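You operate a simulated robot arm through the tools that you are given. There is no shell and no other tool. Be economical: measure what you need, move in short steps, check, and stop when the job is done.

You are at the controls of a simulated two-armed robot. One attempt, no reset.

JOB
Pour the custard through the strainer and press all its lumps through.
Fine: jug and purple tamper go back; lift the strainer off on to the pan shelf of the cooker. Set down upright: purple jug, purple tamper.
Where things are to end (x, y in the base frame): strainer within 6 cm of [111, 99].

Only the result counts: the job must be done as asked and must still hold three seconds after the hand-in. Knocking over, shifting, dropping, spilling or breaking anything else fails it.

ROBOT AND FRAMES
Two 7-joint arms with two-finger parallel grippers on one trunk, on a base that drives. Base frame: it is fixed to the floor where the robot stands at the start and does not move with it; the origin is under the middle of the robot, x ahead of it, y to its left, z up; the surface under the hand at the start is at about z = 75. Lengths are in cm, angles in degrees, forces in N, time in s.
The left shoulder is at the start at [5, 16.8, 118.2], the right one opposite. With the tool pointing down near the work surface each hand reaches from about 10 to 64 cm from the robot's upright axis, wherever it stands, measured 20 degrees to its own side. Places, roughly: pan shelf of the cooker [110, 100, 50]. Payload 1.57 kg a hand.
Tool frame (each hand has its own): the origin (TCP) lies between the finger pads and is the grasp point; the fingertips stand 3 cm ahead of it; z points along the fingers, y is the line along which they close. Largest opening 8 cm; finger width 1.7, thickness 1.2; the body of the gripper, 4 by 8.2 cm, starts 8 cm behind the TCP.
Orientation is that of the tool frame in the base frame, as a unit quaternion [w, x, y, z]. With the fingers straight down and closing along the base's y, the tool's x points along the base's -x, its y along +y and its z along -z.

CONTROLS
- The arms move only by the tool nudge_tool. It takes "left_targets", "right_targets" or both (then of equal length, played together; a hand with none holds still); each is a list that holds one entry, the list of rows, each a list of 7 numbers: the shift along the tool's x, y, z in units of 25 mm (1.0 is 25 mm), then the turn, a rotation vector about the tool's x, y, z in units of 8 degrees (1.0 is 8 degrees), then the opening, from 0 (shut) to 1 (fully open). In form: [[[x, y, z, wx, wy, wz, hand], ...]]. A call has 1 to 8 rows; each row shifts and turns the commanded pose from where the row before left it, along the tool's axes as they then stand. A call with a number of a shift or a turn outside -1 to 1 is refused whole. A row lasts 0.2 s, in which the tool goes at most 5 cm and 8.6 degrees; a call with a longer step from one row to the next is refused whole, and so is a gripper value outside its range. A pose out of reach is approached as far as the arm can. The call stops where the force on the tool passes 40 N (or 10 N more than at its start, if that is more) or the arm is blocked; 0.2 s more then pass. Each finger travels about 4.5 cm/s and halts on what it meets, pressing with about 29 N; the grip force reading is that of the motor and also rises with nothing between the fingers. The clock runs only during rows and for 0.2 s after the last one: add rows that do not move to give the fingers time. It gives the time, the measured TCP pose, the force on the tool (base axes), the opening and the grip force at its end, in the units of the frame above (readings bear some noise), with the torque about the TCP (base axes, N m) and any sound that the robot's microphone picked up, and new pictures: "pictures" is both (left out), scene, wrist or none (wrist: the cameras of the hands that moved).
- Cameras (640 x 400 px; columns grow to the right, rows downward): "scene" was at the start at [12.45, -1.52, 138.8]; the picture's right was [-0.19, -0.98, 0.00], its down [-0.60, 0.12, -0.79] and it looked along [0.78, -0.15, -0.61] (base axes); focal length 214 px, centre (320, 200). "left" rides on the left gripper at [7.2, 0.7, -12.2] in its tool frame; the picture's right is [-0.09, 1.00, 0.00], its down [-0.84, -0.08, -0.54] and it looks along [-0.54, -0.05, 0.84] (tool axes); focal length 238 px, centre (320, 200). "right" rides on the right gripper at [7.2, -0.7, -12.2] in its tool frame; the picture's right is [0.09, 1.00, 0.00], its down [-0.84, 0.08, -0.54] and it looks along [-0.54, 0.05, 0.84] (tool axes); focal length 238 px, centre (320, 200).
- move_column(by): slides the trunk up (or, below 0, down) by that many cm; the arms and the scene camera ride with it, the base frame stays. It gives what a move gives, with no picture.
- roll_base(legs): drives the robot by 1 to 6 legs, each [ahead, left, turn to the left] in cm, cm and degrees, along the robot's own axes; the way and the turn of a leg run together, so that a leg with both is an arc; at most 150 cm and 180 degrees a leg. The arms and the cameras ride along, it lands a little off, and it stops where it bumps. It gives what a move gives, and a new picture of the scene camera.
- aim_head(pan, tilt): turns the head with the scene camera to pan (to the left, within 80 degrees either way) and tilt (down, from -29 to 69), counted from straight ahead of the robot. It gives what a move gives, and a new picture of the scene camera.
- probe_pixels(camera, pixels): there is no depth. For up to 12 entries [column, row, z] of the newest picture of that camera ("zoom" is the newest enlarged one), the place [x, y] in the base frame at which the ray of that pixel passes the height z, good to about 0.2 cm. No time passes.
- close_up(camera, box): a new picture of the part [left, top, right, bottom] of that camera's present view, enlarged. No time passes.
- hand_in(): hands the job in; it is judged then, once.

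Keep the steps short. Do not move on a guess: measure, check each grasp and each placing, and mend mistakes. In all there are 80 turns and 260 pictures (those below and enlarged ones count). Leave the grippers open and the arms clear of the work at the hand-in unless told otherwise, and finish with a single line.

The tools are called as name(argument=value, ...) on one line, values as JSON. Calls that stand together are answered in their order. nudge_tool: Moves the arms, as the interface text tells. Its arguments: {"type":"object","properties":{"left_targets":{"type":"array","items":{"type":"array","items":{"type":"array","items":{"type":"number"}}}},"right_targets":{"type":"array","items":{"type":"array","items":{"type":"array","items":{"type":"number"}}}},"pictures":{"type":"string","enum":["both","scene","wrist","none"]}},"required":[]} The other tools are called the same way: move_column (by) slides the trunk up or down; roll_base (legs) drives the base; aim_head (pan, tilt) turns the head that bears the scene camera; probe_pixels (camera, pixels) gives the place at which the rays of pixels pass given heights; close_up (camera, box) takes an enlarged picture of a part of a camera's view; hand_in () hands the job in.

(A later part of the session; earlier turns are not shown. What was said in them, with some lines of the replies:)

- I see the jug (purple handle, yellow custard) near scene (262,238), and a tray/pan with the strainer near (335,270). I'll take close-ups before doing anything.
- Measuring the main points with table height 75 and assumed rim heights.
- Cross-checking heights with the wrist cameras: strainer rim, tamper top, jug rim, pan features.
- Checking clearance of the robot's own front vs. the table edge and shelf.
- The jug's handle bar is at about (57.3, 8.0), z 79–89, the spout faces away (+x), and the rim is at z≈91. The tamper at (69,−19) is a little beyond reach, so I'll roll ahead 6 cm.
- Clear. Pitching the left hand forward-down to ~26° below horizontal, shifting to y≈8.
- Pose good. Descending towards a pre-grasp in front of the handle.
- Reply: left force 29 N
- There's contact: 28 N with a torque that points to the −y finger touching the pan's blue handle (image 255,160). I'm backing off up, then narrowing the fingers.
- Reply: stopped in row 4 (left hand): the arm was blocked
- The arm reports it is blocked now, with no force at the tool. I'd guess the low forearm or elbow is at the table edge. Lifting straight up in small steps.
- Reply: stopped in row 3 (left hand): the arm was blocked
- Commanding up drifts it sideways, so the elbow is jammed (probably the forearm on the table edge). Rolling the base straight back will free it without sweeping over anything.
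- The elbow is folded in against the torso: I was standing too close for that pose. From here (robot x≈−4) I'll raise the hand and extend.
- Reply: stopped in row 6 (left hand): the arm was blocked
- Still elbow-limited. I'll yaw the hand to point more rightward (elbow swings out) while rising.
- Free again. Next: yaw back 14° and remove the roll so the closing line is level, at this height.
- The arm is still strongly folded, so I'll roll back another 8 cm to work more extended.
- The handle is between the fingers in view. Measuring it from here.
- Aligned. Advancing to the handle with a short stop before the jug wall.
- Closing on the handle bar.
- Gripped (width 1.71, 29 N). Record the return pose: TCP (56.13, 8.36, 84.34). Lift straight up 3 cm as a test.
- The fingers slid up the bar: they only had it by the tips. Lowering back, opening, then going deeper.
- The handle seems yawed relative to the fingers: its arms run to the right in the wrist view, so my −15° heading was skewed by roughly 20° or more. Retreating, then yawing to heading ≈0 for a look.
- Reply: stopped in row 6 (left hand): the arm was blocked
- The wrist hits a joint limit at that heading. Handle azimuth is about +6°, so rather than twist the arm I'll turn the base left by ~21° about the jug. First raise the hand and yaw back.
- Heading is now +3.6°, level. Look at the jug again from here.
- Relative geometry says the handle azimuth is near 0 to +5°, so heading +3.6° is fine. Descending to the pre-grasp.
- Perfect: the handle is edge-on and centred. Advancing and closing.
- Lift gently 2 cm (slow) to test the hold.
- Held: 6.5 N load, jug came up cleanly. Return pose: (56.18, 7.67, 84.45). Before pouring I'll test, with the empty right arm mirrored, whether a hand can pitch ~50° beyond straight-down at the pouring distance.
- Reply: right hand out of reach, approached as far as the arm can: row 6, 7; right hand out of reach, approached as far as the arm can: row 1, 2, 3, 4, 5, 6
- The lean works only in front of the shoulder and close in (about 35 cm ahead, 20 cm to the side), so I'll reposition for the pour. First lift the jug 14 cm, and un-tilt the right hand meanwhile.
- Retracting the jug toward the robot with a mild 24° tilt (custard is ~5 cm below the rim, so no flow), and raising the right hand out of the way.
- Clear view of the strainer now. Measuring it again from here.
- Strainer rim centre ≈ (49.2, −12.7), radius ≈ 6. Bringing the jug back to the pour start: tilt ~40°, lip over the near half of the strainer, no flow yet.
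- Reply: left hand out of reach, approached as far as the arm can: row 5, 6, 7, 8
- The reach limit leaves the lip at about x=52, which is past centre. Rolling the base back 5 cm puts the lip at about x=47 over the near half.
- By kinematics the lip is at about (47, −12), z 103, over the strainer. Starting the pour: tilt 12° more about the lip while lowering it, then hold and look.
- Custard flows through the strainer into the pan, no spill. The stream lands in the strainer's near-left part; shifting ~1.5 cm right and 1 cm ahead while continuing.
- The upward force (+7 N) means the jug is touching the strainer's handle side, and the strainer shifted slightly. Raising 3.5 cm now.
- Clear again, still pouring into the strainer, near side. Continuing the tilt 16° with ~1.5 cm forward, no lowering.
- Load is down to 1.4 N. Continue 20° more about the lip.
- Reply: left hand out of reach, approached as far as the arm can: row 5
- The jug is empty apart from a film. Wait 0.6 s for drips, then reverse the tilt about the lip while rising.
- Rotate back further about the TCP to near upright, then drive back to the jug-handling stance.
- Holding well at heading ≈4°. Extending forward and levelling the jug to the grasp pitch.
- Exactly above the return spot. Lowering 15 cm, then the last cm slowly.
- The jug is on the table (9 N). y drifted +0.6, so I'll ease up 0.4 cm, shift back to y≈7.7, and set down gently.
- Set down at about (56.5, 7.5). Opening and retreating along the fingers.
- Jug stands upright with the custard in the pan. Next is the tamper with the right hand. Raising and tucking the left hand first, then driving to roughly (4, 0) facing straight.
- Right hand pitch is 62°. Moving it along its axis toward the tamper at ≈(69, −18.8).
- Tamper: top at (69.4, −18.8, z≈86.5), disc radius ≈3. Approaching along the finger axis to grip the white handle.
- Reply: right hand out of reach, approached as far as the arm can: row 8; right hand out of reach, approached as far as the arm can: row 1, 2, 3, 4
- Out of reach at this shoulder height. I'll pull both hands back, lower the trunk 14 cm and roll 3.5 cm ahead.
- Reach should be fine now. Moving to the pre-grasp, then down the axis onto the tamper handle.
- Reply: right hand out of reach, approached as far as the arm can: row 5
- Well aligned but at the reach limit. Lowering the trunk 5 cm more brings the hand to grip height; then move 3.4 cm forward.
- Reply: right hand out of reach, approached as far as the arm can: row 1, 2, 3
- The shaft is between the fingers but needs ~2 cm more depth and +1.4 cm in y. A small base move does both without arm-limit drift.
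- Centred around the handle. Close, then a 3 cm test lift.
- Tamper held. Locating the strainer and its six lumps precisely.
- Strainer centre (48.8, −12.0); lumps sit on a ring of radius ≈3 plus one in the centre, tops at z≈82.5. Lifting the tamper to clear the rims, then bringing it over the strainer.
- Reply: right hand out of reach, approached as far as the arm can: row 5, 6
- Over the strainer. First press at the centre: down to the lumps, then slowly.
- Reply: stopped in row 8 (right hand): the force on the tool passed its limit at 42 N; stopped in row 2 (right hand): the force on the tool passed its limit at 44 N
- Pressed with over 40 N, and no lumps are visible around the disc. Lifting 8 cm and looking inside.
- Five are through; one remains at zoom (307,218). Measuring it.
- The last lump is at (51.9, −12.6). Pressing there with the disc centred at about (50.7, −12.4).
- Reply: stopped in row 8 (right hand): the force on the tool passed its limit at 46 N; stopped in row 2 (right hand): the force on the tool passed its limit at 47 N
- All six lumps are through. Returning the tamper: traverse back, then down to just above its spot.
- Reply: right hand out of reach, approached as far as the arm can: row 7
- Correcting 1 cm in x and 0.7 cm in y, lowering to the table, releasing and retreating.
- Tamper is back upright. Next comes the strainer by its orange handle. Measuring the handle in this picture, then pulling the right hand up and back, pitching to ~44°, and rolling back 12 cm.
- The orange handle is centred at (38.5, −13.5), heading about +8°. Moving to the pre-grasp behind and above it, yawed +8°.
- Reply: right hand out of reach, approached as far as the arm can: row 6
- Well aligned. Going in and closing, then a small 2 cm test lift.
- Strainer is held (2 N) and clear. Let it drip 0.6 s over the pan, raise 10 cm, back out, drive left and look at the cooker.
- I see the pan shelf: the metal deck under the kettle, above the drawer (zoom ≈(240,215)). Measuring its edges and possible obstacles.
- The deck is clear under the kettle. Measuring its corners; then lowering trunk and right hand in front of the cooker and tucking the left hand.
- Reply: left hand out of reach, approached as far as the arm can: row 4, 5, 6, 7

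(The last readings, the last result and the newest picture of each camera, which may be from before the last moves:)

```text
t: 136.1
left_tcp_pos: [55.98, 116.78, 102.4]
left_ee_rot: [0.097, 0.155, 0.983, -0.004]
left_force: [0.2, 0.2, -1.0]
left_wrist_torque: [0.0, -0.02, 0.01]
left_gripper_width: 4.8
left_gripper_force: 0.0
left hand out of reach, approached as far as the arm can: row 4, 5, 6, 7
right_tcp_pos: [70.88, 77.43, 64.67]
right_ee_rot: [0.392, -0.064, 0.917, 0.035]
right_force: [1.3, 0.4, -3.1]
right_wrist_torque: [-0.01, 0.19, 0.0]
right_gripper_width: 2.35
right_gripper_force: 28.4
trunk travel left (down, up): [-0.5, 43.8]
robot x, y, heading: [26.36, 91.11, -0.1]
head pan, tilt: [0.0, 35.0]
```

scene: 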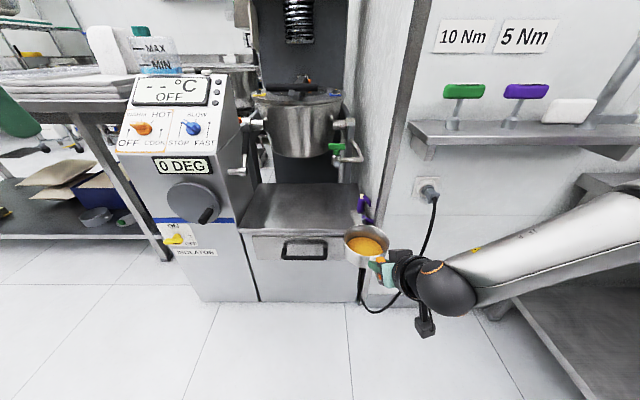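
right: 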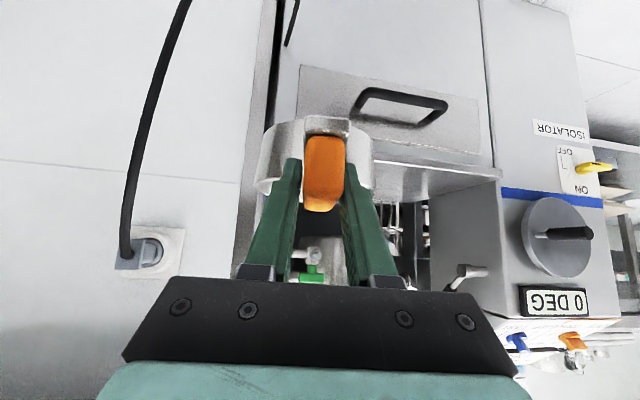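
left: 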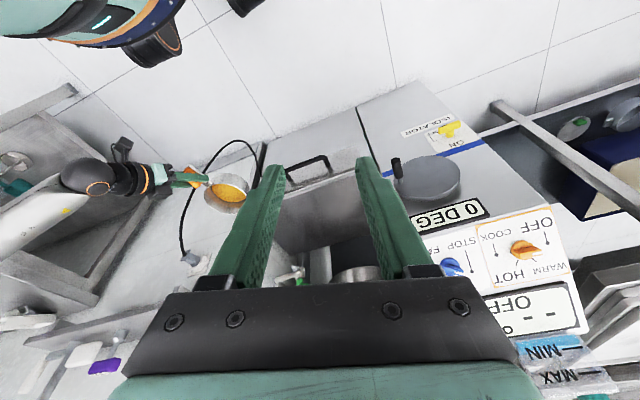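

Deck spans x 97–130, y 75–120 at z 50, with the kettle well above. Shifting left, extending the right arm, then driving the strainer in low under the kettle.

roll_base(legs=[[0, 12, 0]])

nudge_tool(right_targets=[[[-0.595, 0.425, 0.622, 0, 0, 0, 0], [-0.595, 0.425, 0.622, 0, 0, 0, 0], [-0.595, 0.425, 0.622, 0, 0, 0, 0], [-0.595, 0.425, 0.622, 0, 0, 0, 0], [-0.595, 0.425, 0.622, 0, 0, 0, 0], [-0.595, 0.425, 0.622, 0, 0, 0, 0]]], pictures="none")

roll_base(legs=[[14, 0, 0]])

close_up(camera="scene", box=[220, 120, 440, 300])

close_up(camera="right", box=[180, 60, 460, 240])

```text
t: 137.8
left_tcp_pos: [55.89, 128.78, 102.34]
left_ee_rot: [0.098, 0.155, 0.983, -0.004]
left_force: [0.2, -0.3, -0.3]
left_wrist_torque: [-0.02, 0.01, -0.01]
left_gripper_width: 4.79
left_gripper_force: 0.1
right_tcp_pos: [70.61, 89.35, 64.62]
right_ee_rot: [0.391, -0.064, 0.918, 0.035]
right_force: [0.1, 0.2, -1.7]
right_wrist_torque: [-0.02, 0.16, -0.01]
right_gripper_width: 2.33
right_gripper_force: 29.1
trunk travel left (down, up): [-0.5, 43.8]
robot x, y, heading: [26.35, 103.34, 0.2]
head pan, tilt: [0.0, 35.0]
```

scene: 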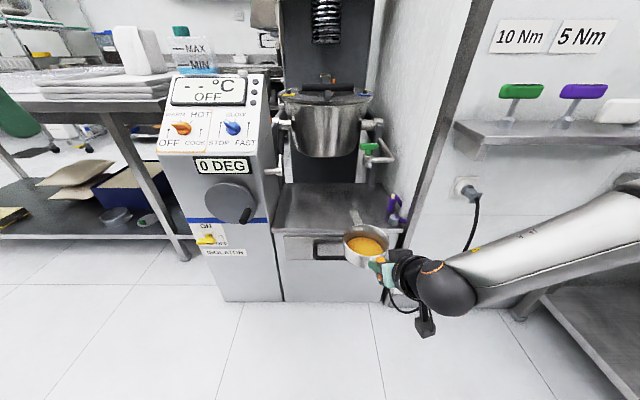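

```text
t: 139.2
left_tcp_pos: [55.93, 128.73, 102.3]
left_ee_rot: [0.097, 0.154, 0.983, -0.004]
left_force: [0.4, 0.0, -0.2]
left_wrist_torque: [0.02, 0.04, 0.03]
left_gripper_width: 4.82
left_gripper_force: 0.1
right_tcp_pos: [80.62, 92.07, 67.39]
right_ee_rot: [0.391, -0.064, 0.918, 0.035]
right_force: [0.2, -0.4, -1.8]
right_wrist_torque: [0.01, 0.14, -0.01]
right_gripper_width: 2.36
right_gripper_force: 28.7
right hand out of reach, approached as far as the arm can: row 3, 4, 5, 6
trunk travel left (down, up): [-0.5, 43.8]
robot x, y, heading: [26.45, 103.18, 0.1]
head pan, tilt: [0.0, 35.0]
```

```text
t: 140.5
left_tcp_pos: [69.8, 128.55, 102.47]
left_ee_rot: [0.096, 0.156, 0.983, -0.004]
left_force: [0.0, 0.1, 0.5]
left_wrist_torque: [0.0, 0.02, 0.03]
left_gripper_width: 4.81
left_gripper_force: 0.0
right_tcp_pos: [94.38, 91.89, 67.45]
right_ee_rot: [0.391, -0.063, 0.918, 0.035]
right_force: [0.7, 0.5, -0.6]
right_wrist_torque: [-0.01, 0.14, 0.01]
right_gripper_width: 2.37
right_gripper_force: 28.9
trunk travel left (down, up): [-0.5, 43.8]
robot x, y, heading: [39.94, 103.22, 0.0]
head pan, tilt: [0.0, 35.0]
```

scene: 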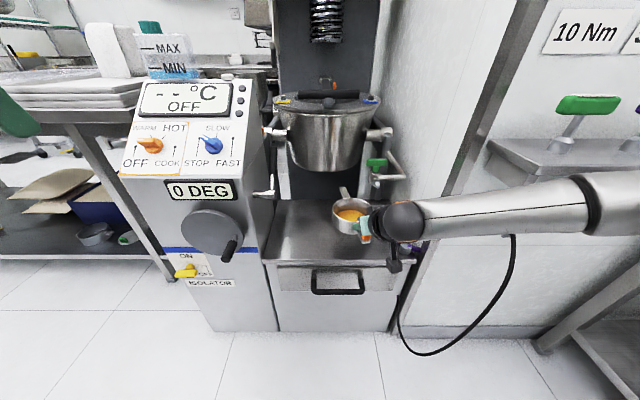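

```text
2.22 times, centred on (330, 210) of scene
```

zoom: 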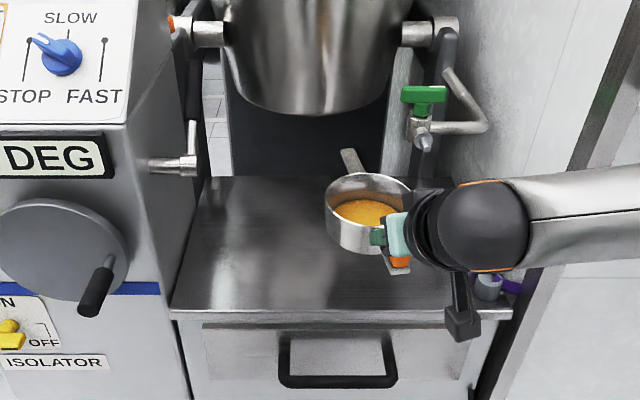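

```text
2.22 times, centred on (320, 150) of right
```

zoom: 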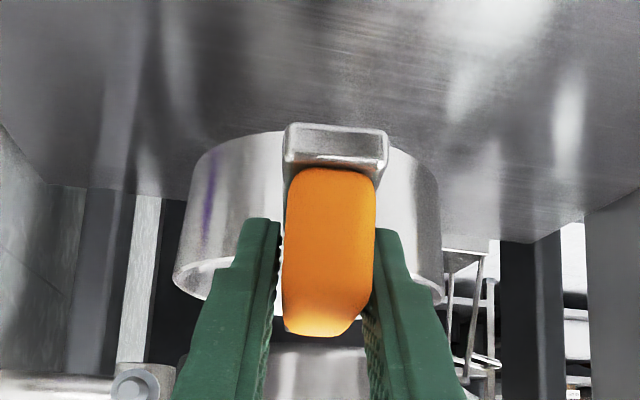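

Need +7 cm in x and +6 cm in y. Small base moves, then lower to just above the deck.

roll_base(legs=[[0, 5.5, 0], [9, 0, 0]])

nudge_tool(right_targets=[[[0.71, 0, 0.22, 0, 0, 0, 0], [0.71, 0, 0.22, 0, 0, 0, 0], [0.71, 0, 0.22, 0, 0, 0, 0], [0.22, 0, 0.21, 0, 0, 0, 0], [0.22, 0, 0.21, 0, 0, 0, 0], [0.22, 0, 0.21, 0, 0, 0, 0]]], pictures="both")

close_up(camera="scene", box=[230, 130, 410, 290])

```text
t: 142.4
left_tcp_pos: [78.8, 134.18, 102.33]
left_ee_rot: [0.097, 0.154, 0.983, -0.004]
left_force: [0.5, -0.7, -0.2]
left_wrist_torque: [0.0, -0.03, 0.03]
left_gripper_width: 4.81
left_gripper_force: 0.1
right_tcp_pos: [103.49, 97.55, 67.35]
right_ee_rot: [0.391, -0.063, 0.918, 0.035]
right_force: [-0.3, 0.3, -1.3]
right_wrist_torque: [-0.07, 0.12, -0.03]
right_gripper_width: 2.36
right_gripper_force: 28.7
trunk travel left (down, up): [-0.5, 43.8]
robot x, y, heading: [49.31, 108.92, 0.0]
head pan, tilt: [0.0, 35.0]
```

scene: 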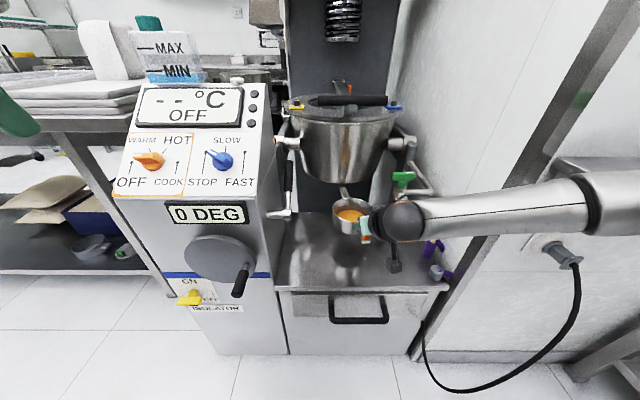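

```text
t: 143.8
left_tcp_pos: [78.79, 134.23, 102.34]
left_ee_rot: [0.098, 0.154, 0.983, -0.004]
left_force: [1.2, -0.4, 0.5]
left_wrist_torque: [0.04, 0.0, -0.07]
left_gripper_width: 4.8
left_gripper_force: 0.1
right_tcp_pos: [100.17, 95.37, 61.54]
right_ee_rot: [0.391, -0.063, 0.918, 0.035]
right_force: [0.4, 0.5, -1.9]
right_wrist_torque: [-0.01, 0.12, 0.04]
right_gripper_width: 2.35
right_gripper_force: 29.1
right hand out of reach, approached as far as the arm can: row 2, 3, 4, 5, 6
trunk travel left (down, up): [-0.5, 43.8]
robot x, y, heading: [48.97, 108.89, 0.2]
head pan, tilt: [0.0, 35.0]
```

scene: 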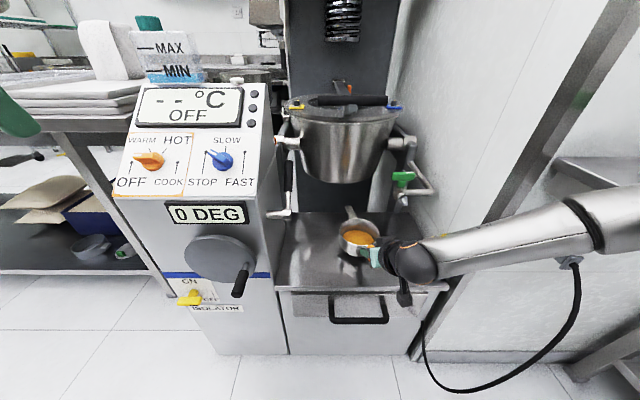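
right: 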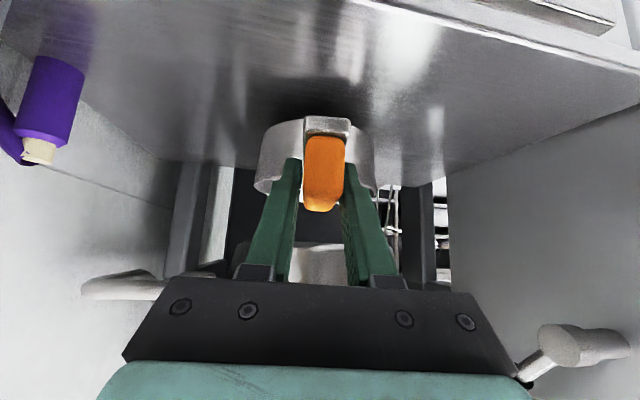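

```text
2.50 times, centred on (320, 210) of scene
```

zoom: 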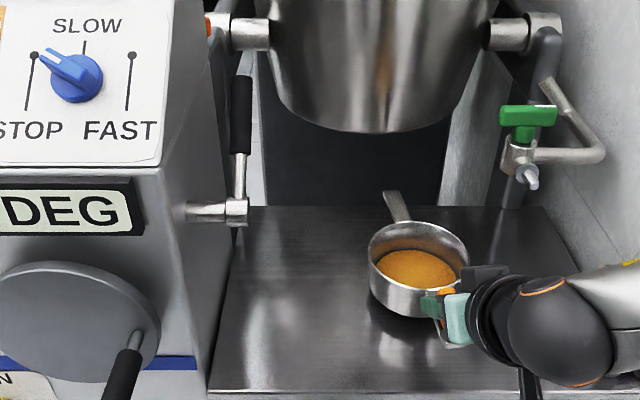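

The strainer centre is now ≈(109.7, 96.6), about 3 cm above the deck. Nudging the base by +1, +2 cm, and lowering slowly to contact.

roll_base(legs=[[1, 2.2, 0]])

nudge_tool(right_targets=[[[0.145, 0, 0.138, 0, 0, 0, 0], [0.145, 0, 0.138, 0, 0, 0, 0], [0.145, 0, 0.138, 0, 0, 0, 0], [0.145, 0, 0.138, 0, 0, 0, 0], [0.145, 0, 0.138, 0, 0, 0, 0], [0.1, 0, 0.1, 0, 0, 0, 0], [0, 0, 0, 0, 0, 0, 0]]], pictures="both")

close_up(camera="scene", box=[280, 170, 420, 300])

close_up(camera="right", box=[200, 60, 440, 230])

```text
t: 144.7
left_tcp_pos: [79.94, 136.5, 102.28]
left_ee_rot: [0.097, 0.156, 0.983, -0.005]
left_force: [-0.5, 1.4, -0.2]
left_wrist_torque: [0.02, 0.01, -0.02]
left_gripper_width: 4.8
left_gripper_force: 0.1
right_tcp_pos: [101.2, 97.57, 61.54]
right_ee_rot: [0.391, -0.064, 0.918, 0.035]
right_force: [-0.2, -0.6, -1.4]
right_wrist_torque: [-0.03, 0.17, -0.01]
right_gripper_width: 2.31
right_gripper_force: 28.6
trunk travel left (down, up): [-0.5, 43.8]
robot x, y, heading: [50.35, 110.83, 0.1]
head pan, tilt: [0.0, 35.0]
```

scene: 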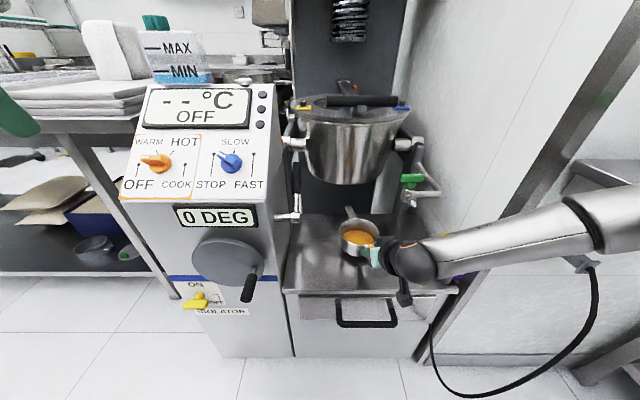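

```text
t: 146.3
left_tcp_pos: [79.84, 136.43, 102.34]
left_ee_rot: [0.097, 0.156, 0.983, -0.004]
left_force: [0.0, -0.1, -0.3]
left_wrist_torque: [0.0, 0.01, 0.0]
left_gripper_width: 4.81
left_gripper_force: 0.0
right_tcp_pos: [100.72, 96.16, 59.71]
right_ee_rot: [0.391, -0.063, 0.917, 0.036]
right_force: [-0.3, -0.5, -1.6]
right_wrist_torque: [-0.03, 0.14, 0.01]
right_gripper_width: 2.33
right_gripper_force: 29.1
right hand out of reach, approached as far as the arm can: row 2, 3, 4, 5
trunk travel left (down, up): [-0.5, 43.8]
robot x, y, heading: [50.09, 110.67, 0.2]
head pan, tilt: [0.0, 35.0]
```

scene: 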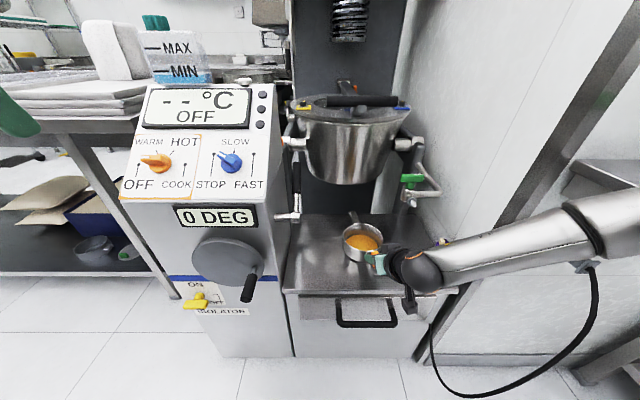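
right: 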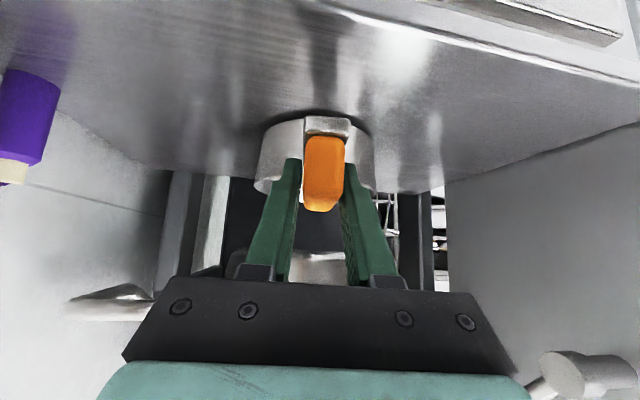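

```text
3.08 times, centred on (350, 235) of scene
```

zoom: 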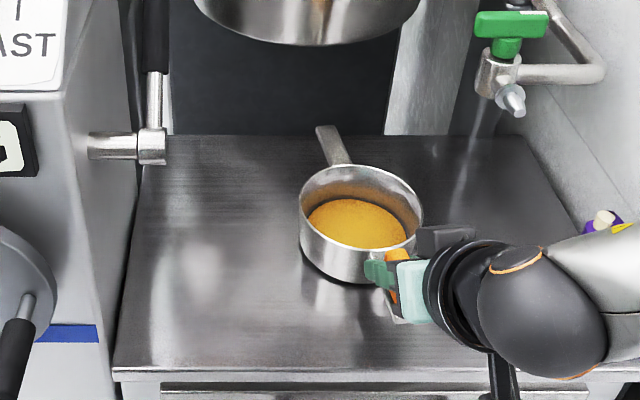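

```text
2.35 times, centred on (320, 145) of right
5 turns are left
```

zoom: 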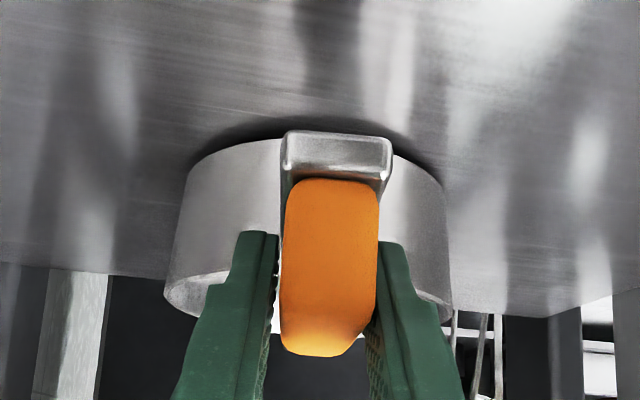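

About 1 cm of gap is left. A little more base shift to offset the arm's drift, the last of the trunk travel, and slow lowering.

roll_base(legs=[[0.5, 1.6, 0]])

move_column(by=-0.5)

nudge_tool(right_targets=[[[0.12, 0, 0.115, 0, 0, 0, 0], [0.12, 0, 0.115, 0, 0, 0, 0], [0.12, 0, 0.115, 0, 0, 0, 0], [0.1, 0, 0.1, 0, 0, 0, 0], [0, 0, 0, 0, 0, 0, 0]]], pictures="none")

close_up(camera="scene", box=[290, 190, 410, 290])

close_up(camera="right", box=[230, 80, 410, 200])

```text
t: 147.1
left_tcp_pos: [80.32, 137.91, 102.3]
left_ee_rot: [0.097, 0.154, 0.983, -0.004]
left_force: [0.6, 0.9, 0.4]
left_wrist_torque: [-0.02, 0.06, 0.04]
left_gripper_width: 4.82
left_gripper_force: 0.0
right_tcp_pos: [101.27, 97.7, 59.7]
right_ee_rot: [0.391, -0.064, 0.918, 0.036]
right_force: [0.2, 0.1, -2.9]
right_wrist_torque: [-0.05, 0.16, 0.02]
right_gripper_width: 2.34
right_gripper_force: 29.3
trunk travel left (down, up): [-0.5, 43.8]
robot x, y, heading: [51.03, 112.9, 0.1]
head pan, tilt: [0.0, 35.0]
```

scene: 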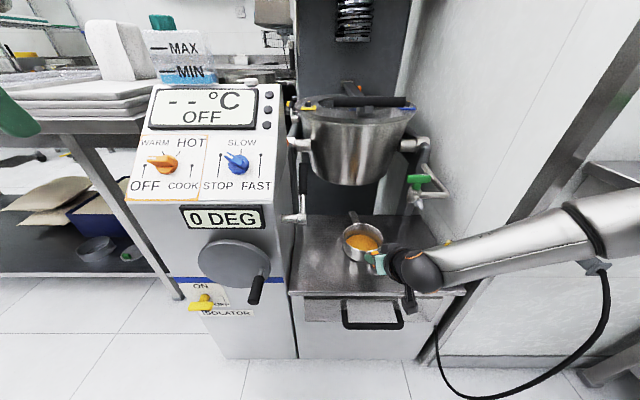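

```text
t: 147.7
left_tcp_pos: [80.33, 138.05, 101.83]
left_ee_rot: [0.097, 0.155, 0.983, -0.004]
left_force: [-0.3, 0.1, 0.3]
left_wrist_torque: [0.0, -0.02, 0.01]
left_gripper_width: 4.8
left_gripper_force: 0.0
right_tcp_pos: [101.36, 97.93, 59.34]
right_ee_rot: [0.391, -0.063, 0.917, 0.036]
right_force: [-0.4, 0.1, 2.6]
right_wrist_torque: [-0.09, -0.49, 0.04]
right_gripper_width: 2.32
right_gripper_force: 29.1
trunk travel left (down, up): [0.0, 44.3]
robot x, y, heading: [50.87, 112.86, -0.0]
head pan, tilt: [0.0, 35.0]
```

```text
t: 148.9
left_tcp_pos: [80.09, 138.06, 101.83]
left_ee_rot: [0.098, 0.156, 0.983, -0.004]
left_force: [0.1, -0.7, -0.2]
left_wrist_torque: [-0.04, -0.03, -0.02]
left_gripper_width: 4.81
left_gripper_force: 0.1
right_tcp_pos: [100.97, 97.21, 58.5]
right_ee_rot: [0.393, -0.064, 0.916, 0.037]
right_force: [-0.8, 5.4, 18.2]
right_wrist_torque: [0.22, -0.82, 0.22]
right_gripper_width: 2.37
right_gripper_force: 29.0
right hand out of reach, approached as far as the arm can: row 2, 4
trunk travel left (down, up): [0.0, 44.3]
robot x, y, heading: [50.99, 112.62, 0.2]
head pan, tilt: [0.0, 35.0]
```

```text
4.00 times, centred on (350, 240) of scene
```

zoom: 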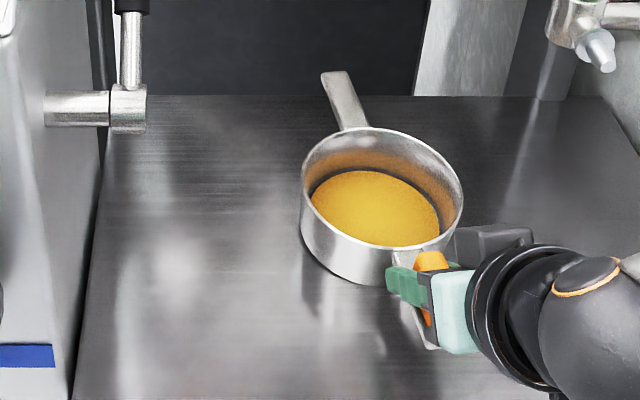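

```text
3.33 times, centred on (320, 140) of right
4 turns are left
```

zoom: 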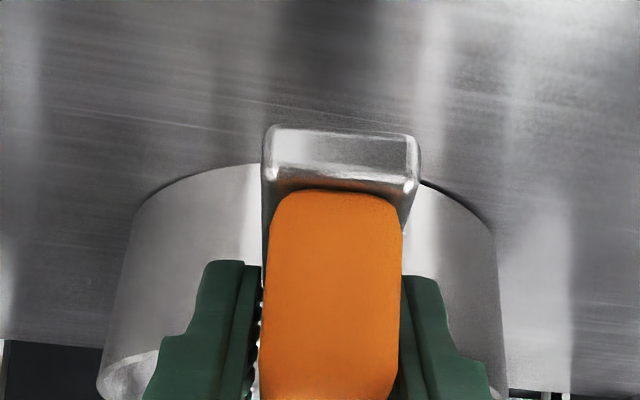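

The strainer rests on the deck (18 N), centre ≈(110.6, 98.4). Relaxing the press slightly, opening, and backing out along the fingers.

nudge_tool(right_targets=[[[-0.06, 0, -0.06, 0, 0, 0, 0], [0, 0, 0, 0, 0, 0, 0.4], [0, 0, 0, 0, 0, 0, 0.6], [0, 0, 0, 0, 0, 0, 0.6], [0, 0, -0.5, 0, 0, 0, 0.6], [0, 0, -0.9, 0, 0, 0, 0.6], [0, 0, -0.9, 0, 0, 0, 0.6], [0, 0, -0.9, 0, 0, 0, 0.6]]], pictures="both")

close_up(camera="scene", box=[290, 190, 410, 290])

```text
t: 150.7
left_tcp_pos: [80.17, 137.96, 101.77]
left_ee_rot: [0.096, 0.155, 0.983, -0.003]
left_force: [0.0, -0.2, 0.4]
left_wrist_torque: [-0.03, -0.02, -0.01]
left_gripper_width: 4.79
left_gripper_force: 0.1
right_tcp_pos: [95.13, 96.12, 64.13]
right_ee_rot: [0.391, -0.063, 0.917, 0.035]
right_force: [0.3, -0.1, -1.0]
right_wrist_torque: [0.01, 0.02, 0.05]
right_gripper_width: 4.8
right_gripper_force: 0.1
trunk travel left (down, up): [0.0, 44.3]
robot x, y, heading: [51.17, 112.88, 0.1]
head pan, tilt: [0.0, 35.0]
```

scene: 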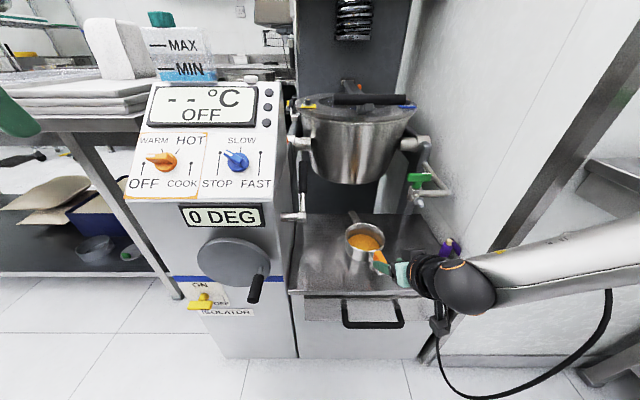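
right: 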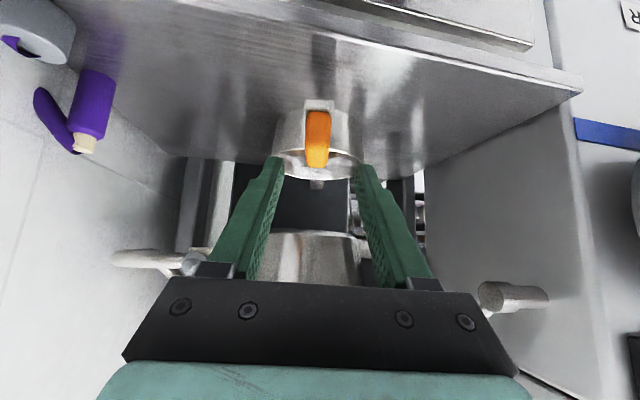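

```text
4.00 times, centred on (350, 240) of scene
3 turns are left
```

zoom: 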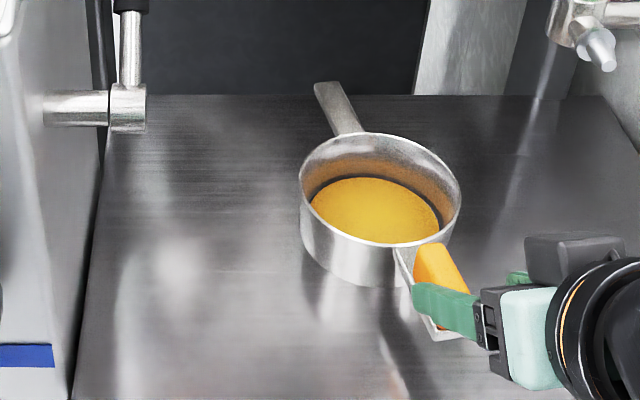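

The strainer stands free and upright on the deck. Checking its position, then backing the robot straight out.

probe_pixels(camera="scene", pixels=[[365, 237, 57], [365, 237, 56], [363, 243, 51]])

roll_base(legs=[[-18, 0, 0]])

nudge_tool(right_targets=[[[0, 0, 0, 0, 0, 0, 1], [0, 0, 0, 0, 0, 0, 1], [0, 0, 0, 0, 0, 0, 1]]], left_targets=[[[0, 0, 0, 0, 0, 0, 1], [0, 0, 0, 0, 0, 0, 1], [0, 0, 0, 0, 0, 0, 1]]], pictures="scene")

close_up(camera="scene", box=[260, 170, 420, 290])

```text
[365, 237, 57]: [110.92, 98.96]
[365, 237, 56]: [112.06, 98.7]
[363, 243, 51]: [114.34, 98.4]
```

```text
t: 152.2
left_tcp_pos: [62.14, 137.92, 101.83]
left_ee_rot: [0.098, 0.155, 0.983, -0.004]
left_force: [0.1, -0.5, -0.7]
left_wrist_torque: [0.01, -0.04, -0.02]
left_gripper_width: 4.78
left_gripper_force: 0.1
right_tcp_pos: [77.14, 96.18, 63.96]
right_ee_rot: [0.391, -0.064, 0.918, 0.036]
right_force: [-0.3, -0.1, -0.2]
right_wrist_torque: [0.0, -0.01, 0.02]
right_gripper_width: 4.83
right_gripper_force: 0.1
trunk travel left (down, up): [0.0, 44.3]
robot x, y, heading: [32.26, 112.9, 0.2]
head pan, tilt: [0.0, 35.0]
```

scene: 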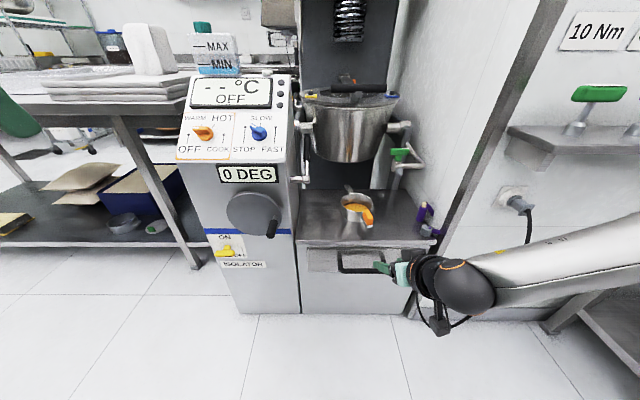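

```text
t: 153.0
left_tcp_pos: [62.05, 138.09, 101.89]
left_ee_rot: [0.097, 0.155, 0.983, -0.004]
left_force: [-0.1, -0.4, -0.7]
left_wrist_torque: [0.0, -0.01, 0.01]
left_gripper_width: 7.99
left_gripper_force: 0.1
right_tcp_pos: [77.1, 96.19, 64.17]
right_ee_rot: [0.391, -0.066, 0.917, 0.037]
right_force: [0.2, 1.0, 0.0]
right_wrist_torque: [0.01, 0.0, 0.0]
right_gripper_width: 7.98
right_gripper_force: 0.0
trunk travel left (down, up): [0.0, 44.3]
robot x, y, heading: [32.43, 112.32, 0.0]
head pan, tilt: [0.0, 35.0]
```

scene: 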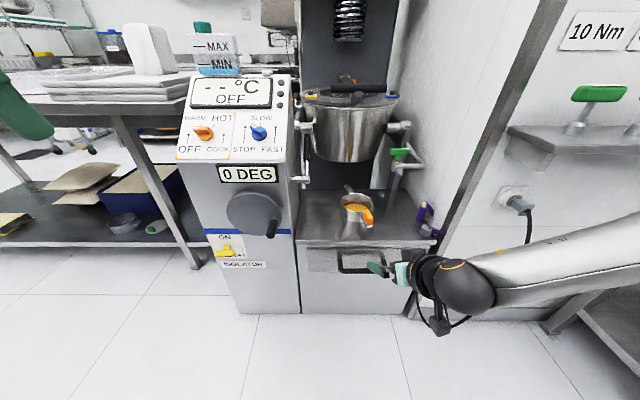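

```text
3.33 times, centred on (340, 230) of scene
2 turns are left
```

zoom: 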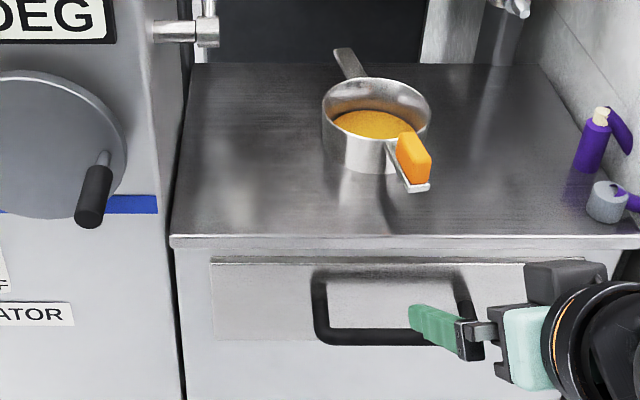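

The strainer stands at about (111, 99) on the pan shelf. The jug and tamper are back upright, both hands are open and both arms are clear. Handing in.

hand_in()

```text
The job is handed in.
```

The custard is poured and all six lumps are pressed through; the jug and purple tamper are back upright, and the strainer is on the pan shelf at about (111, 99); during the work a finger pressed on the pan's blue handle (about 28 N) and the jug nudged the strainer about 1 cm.
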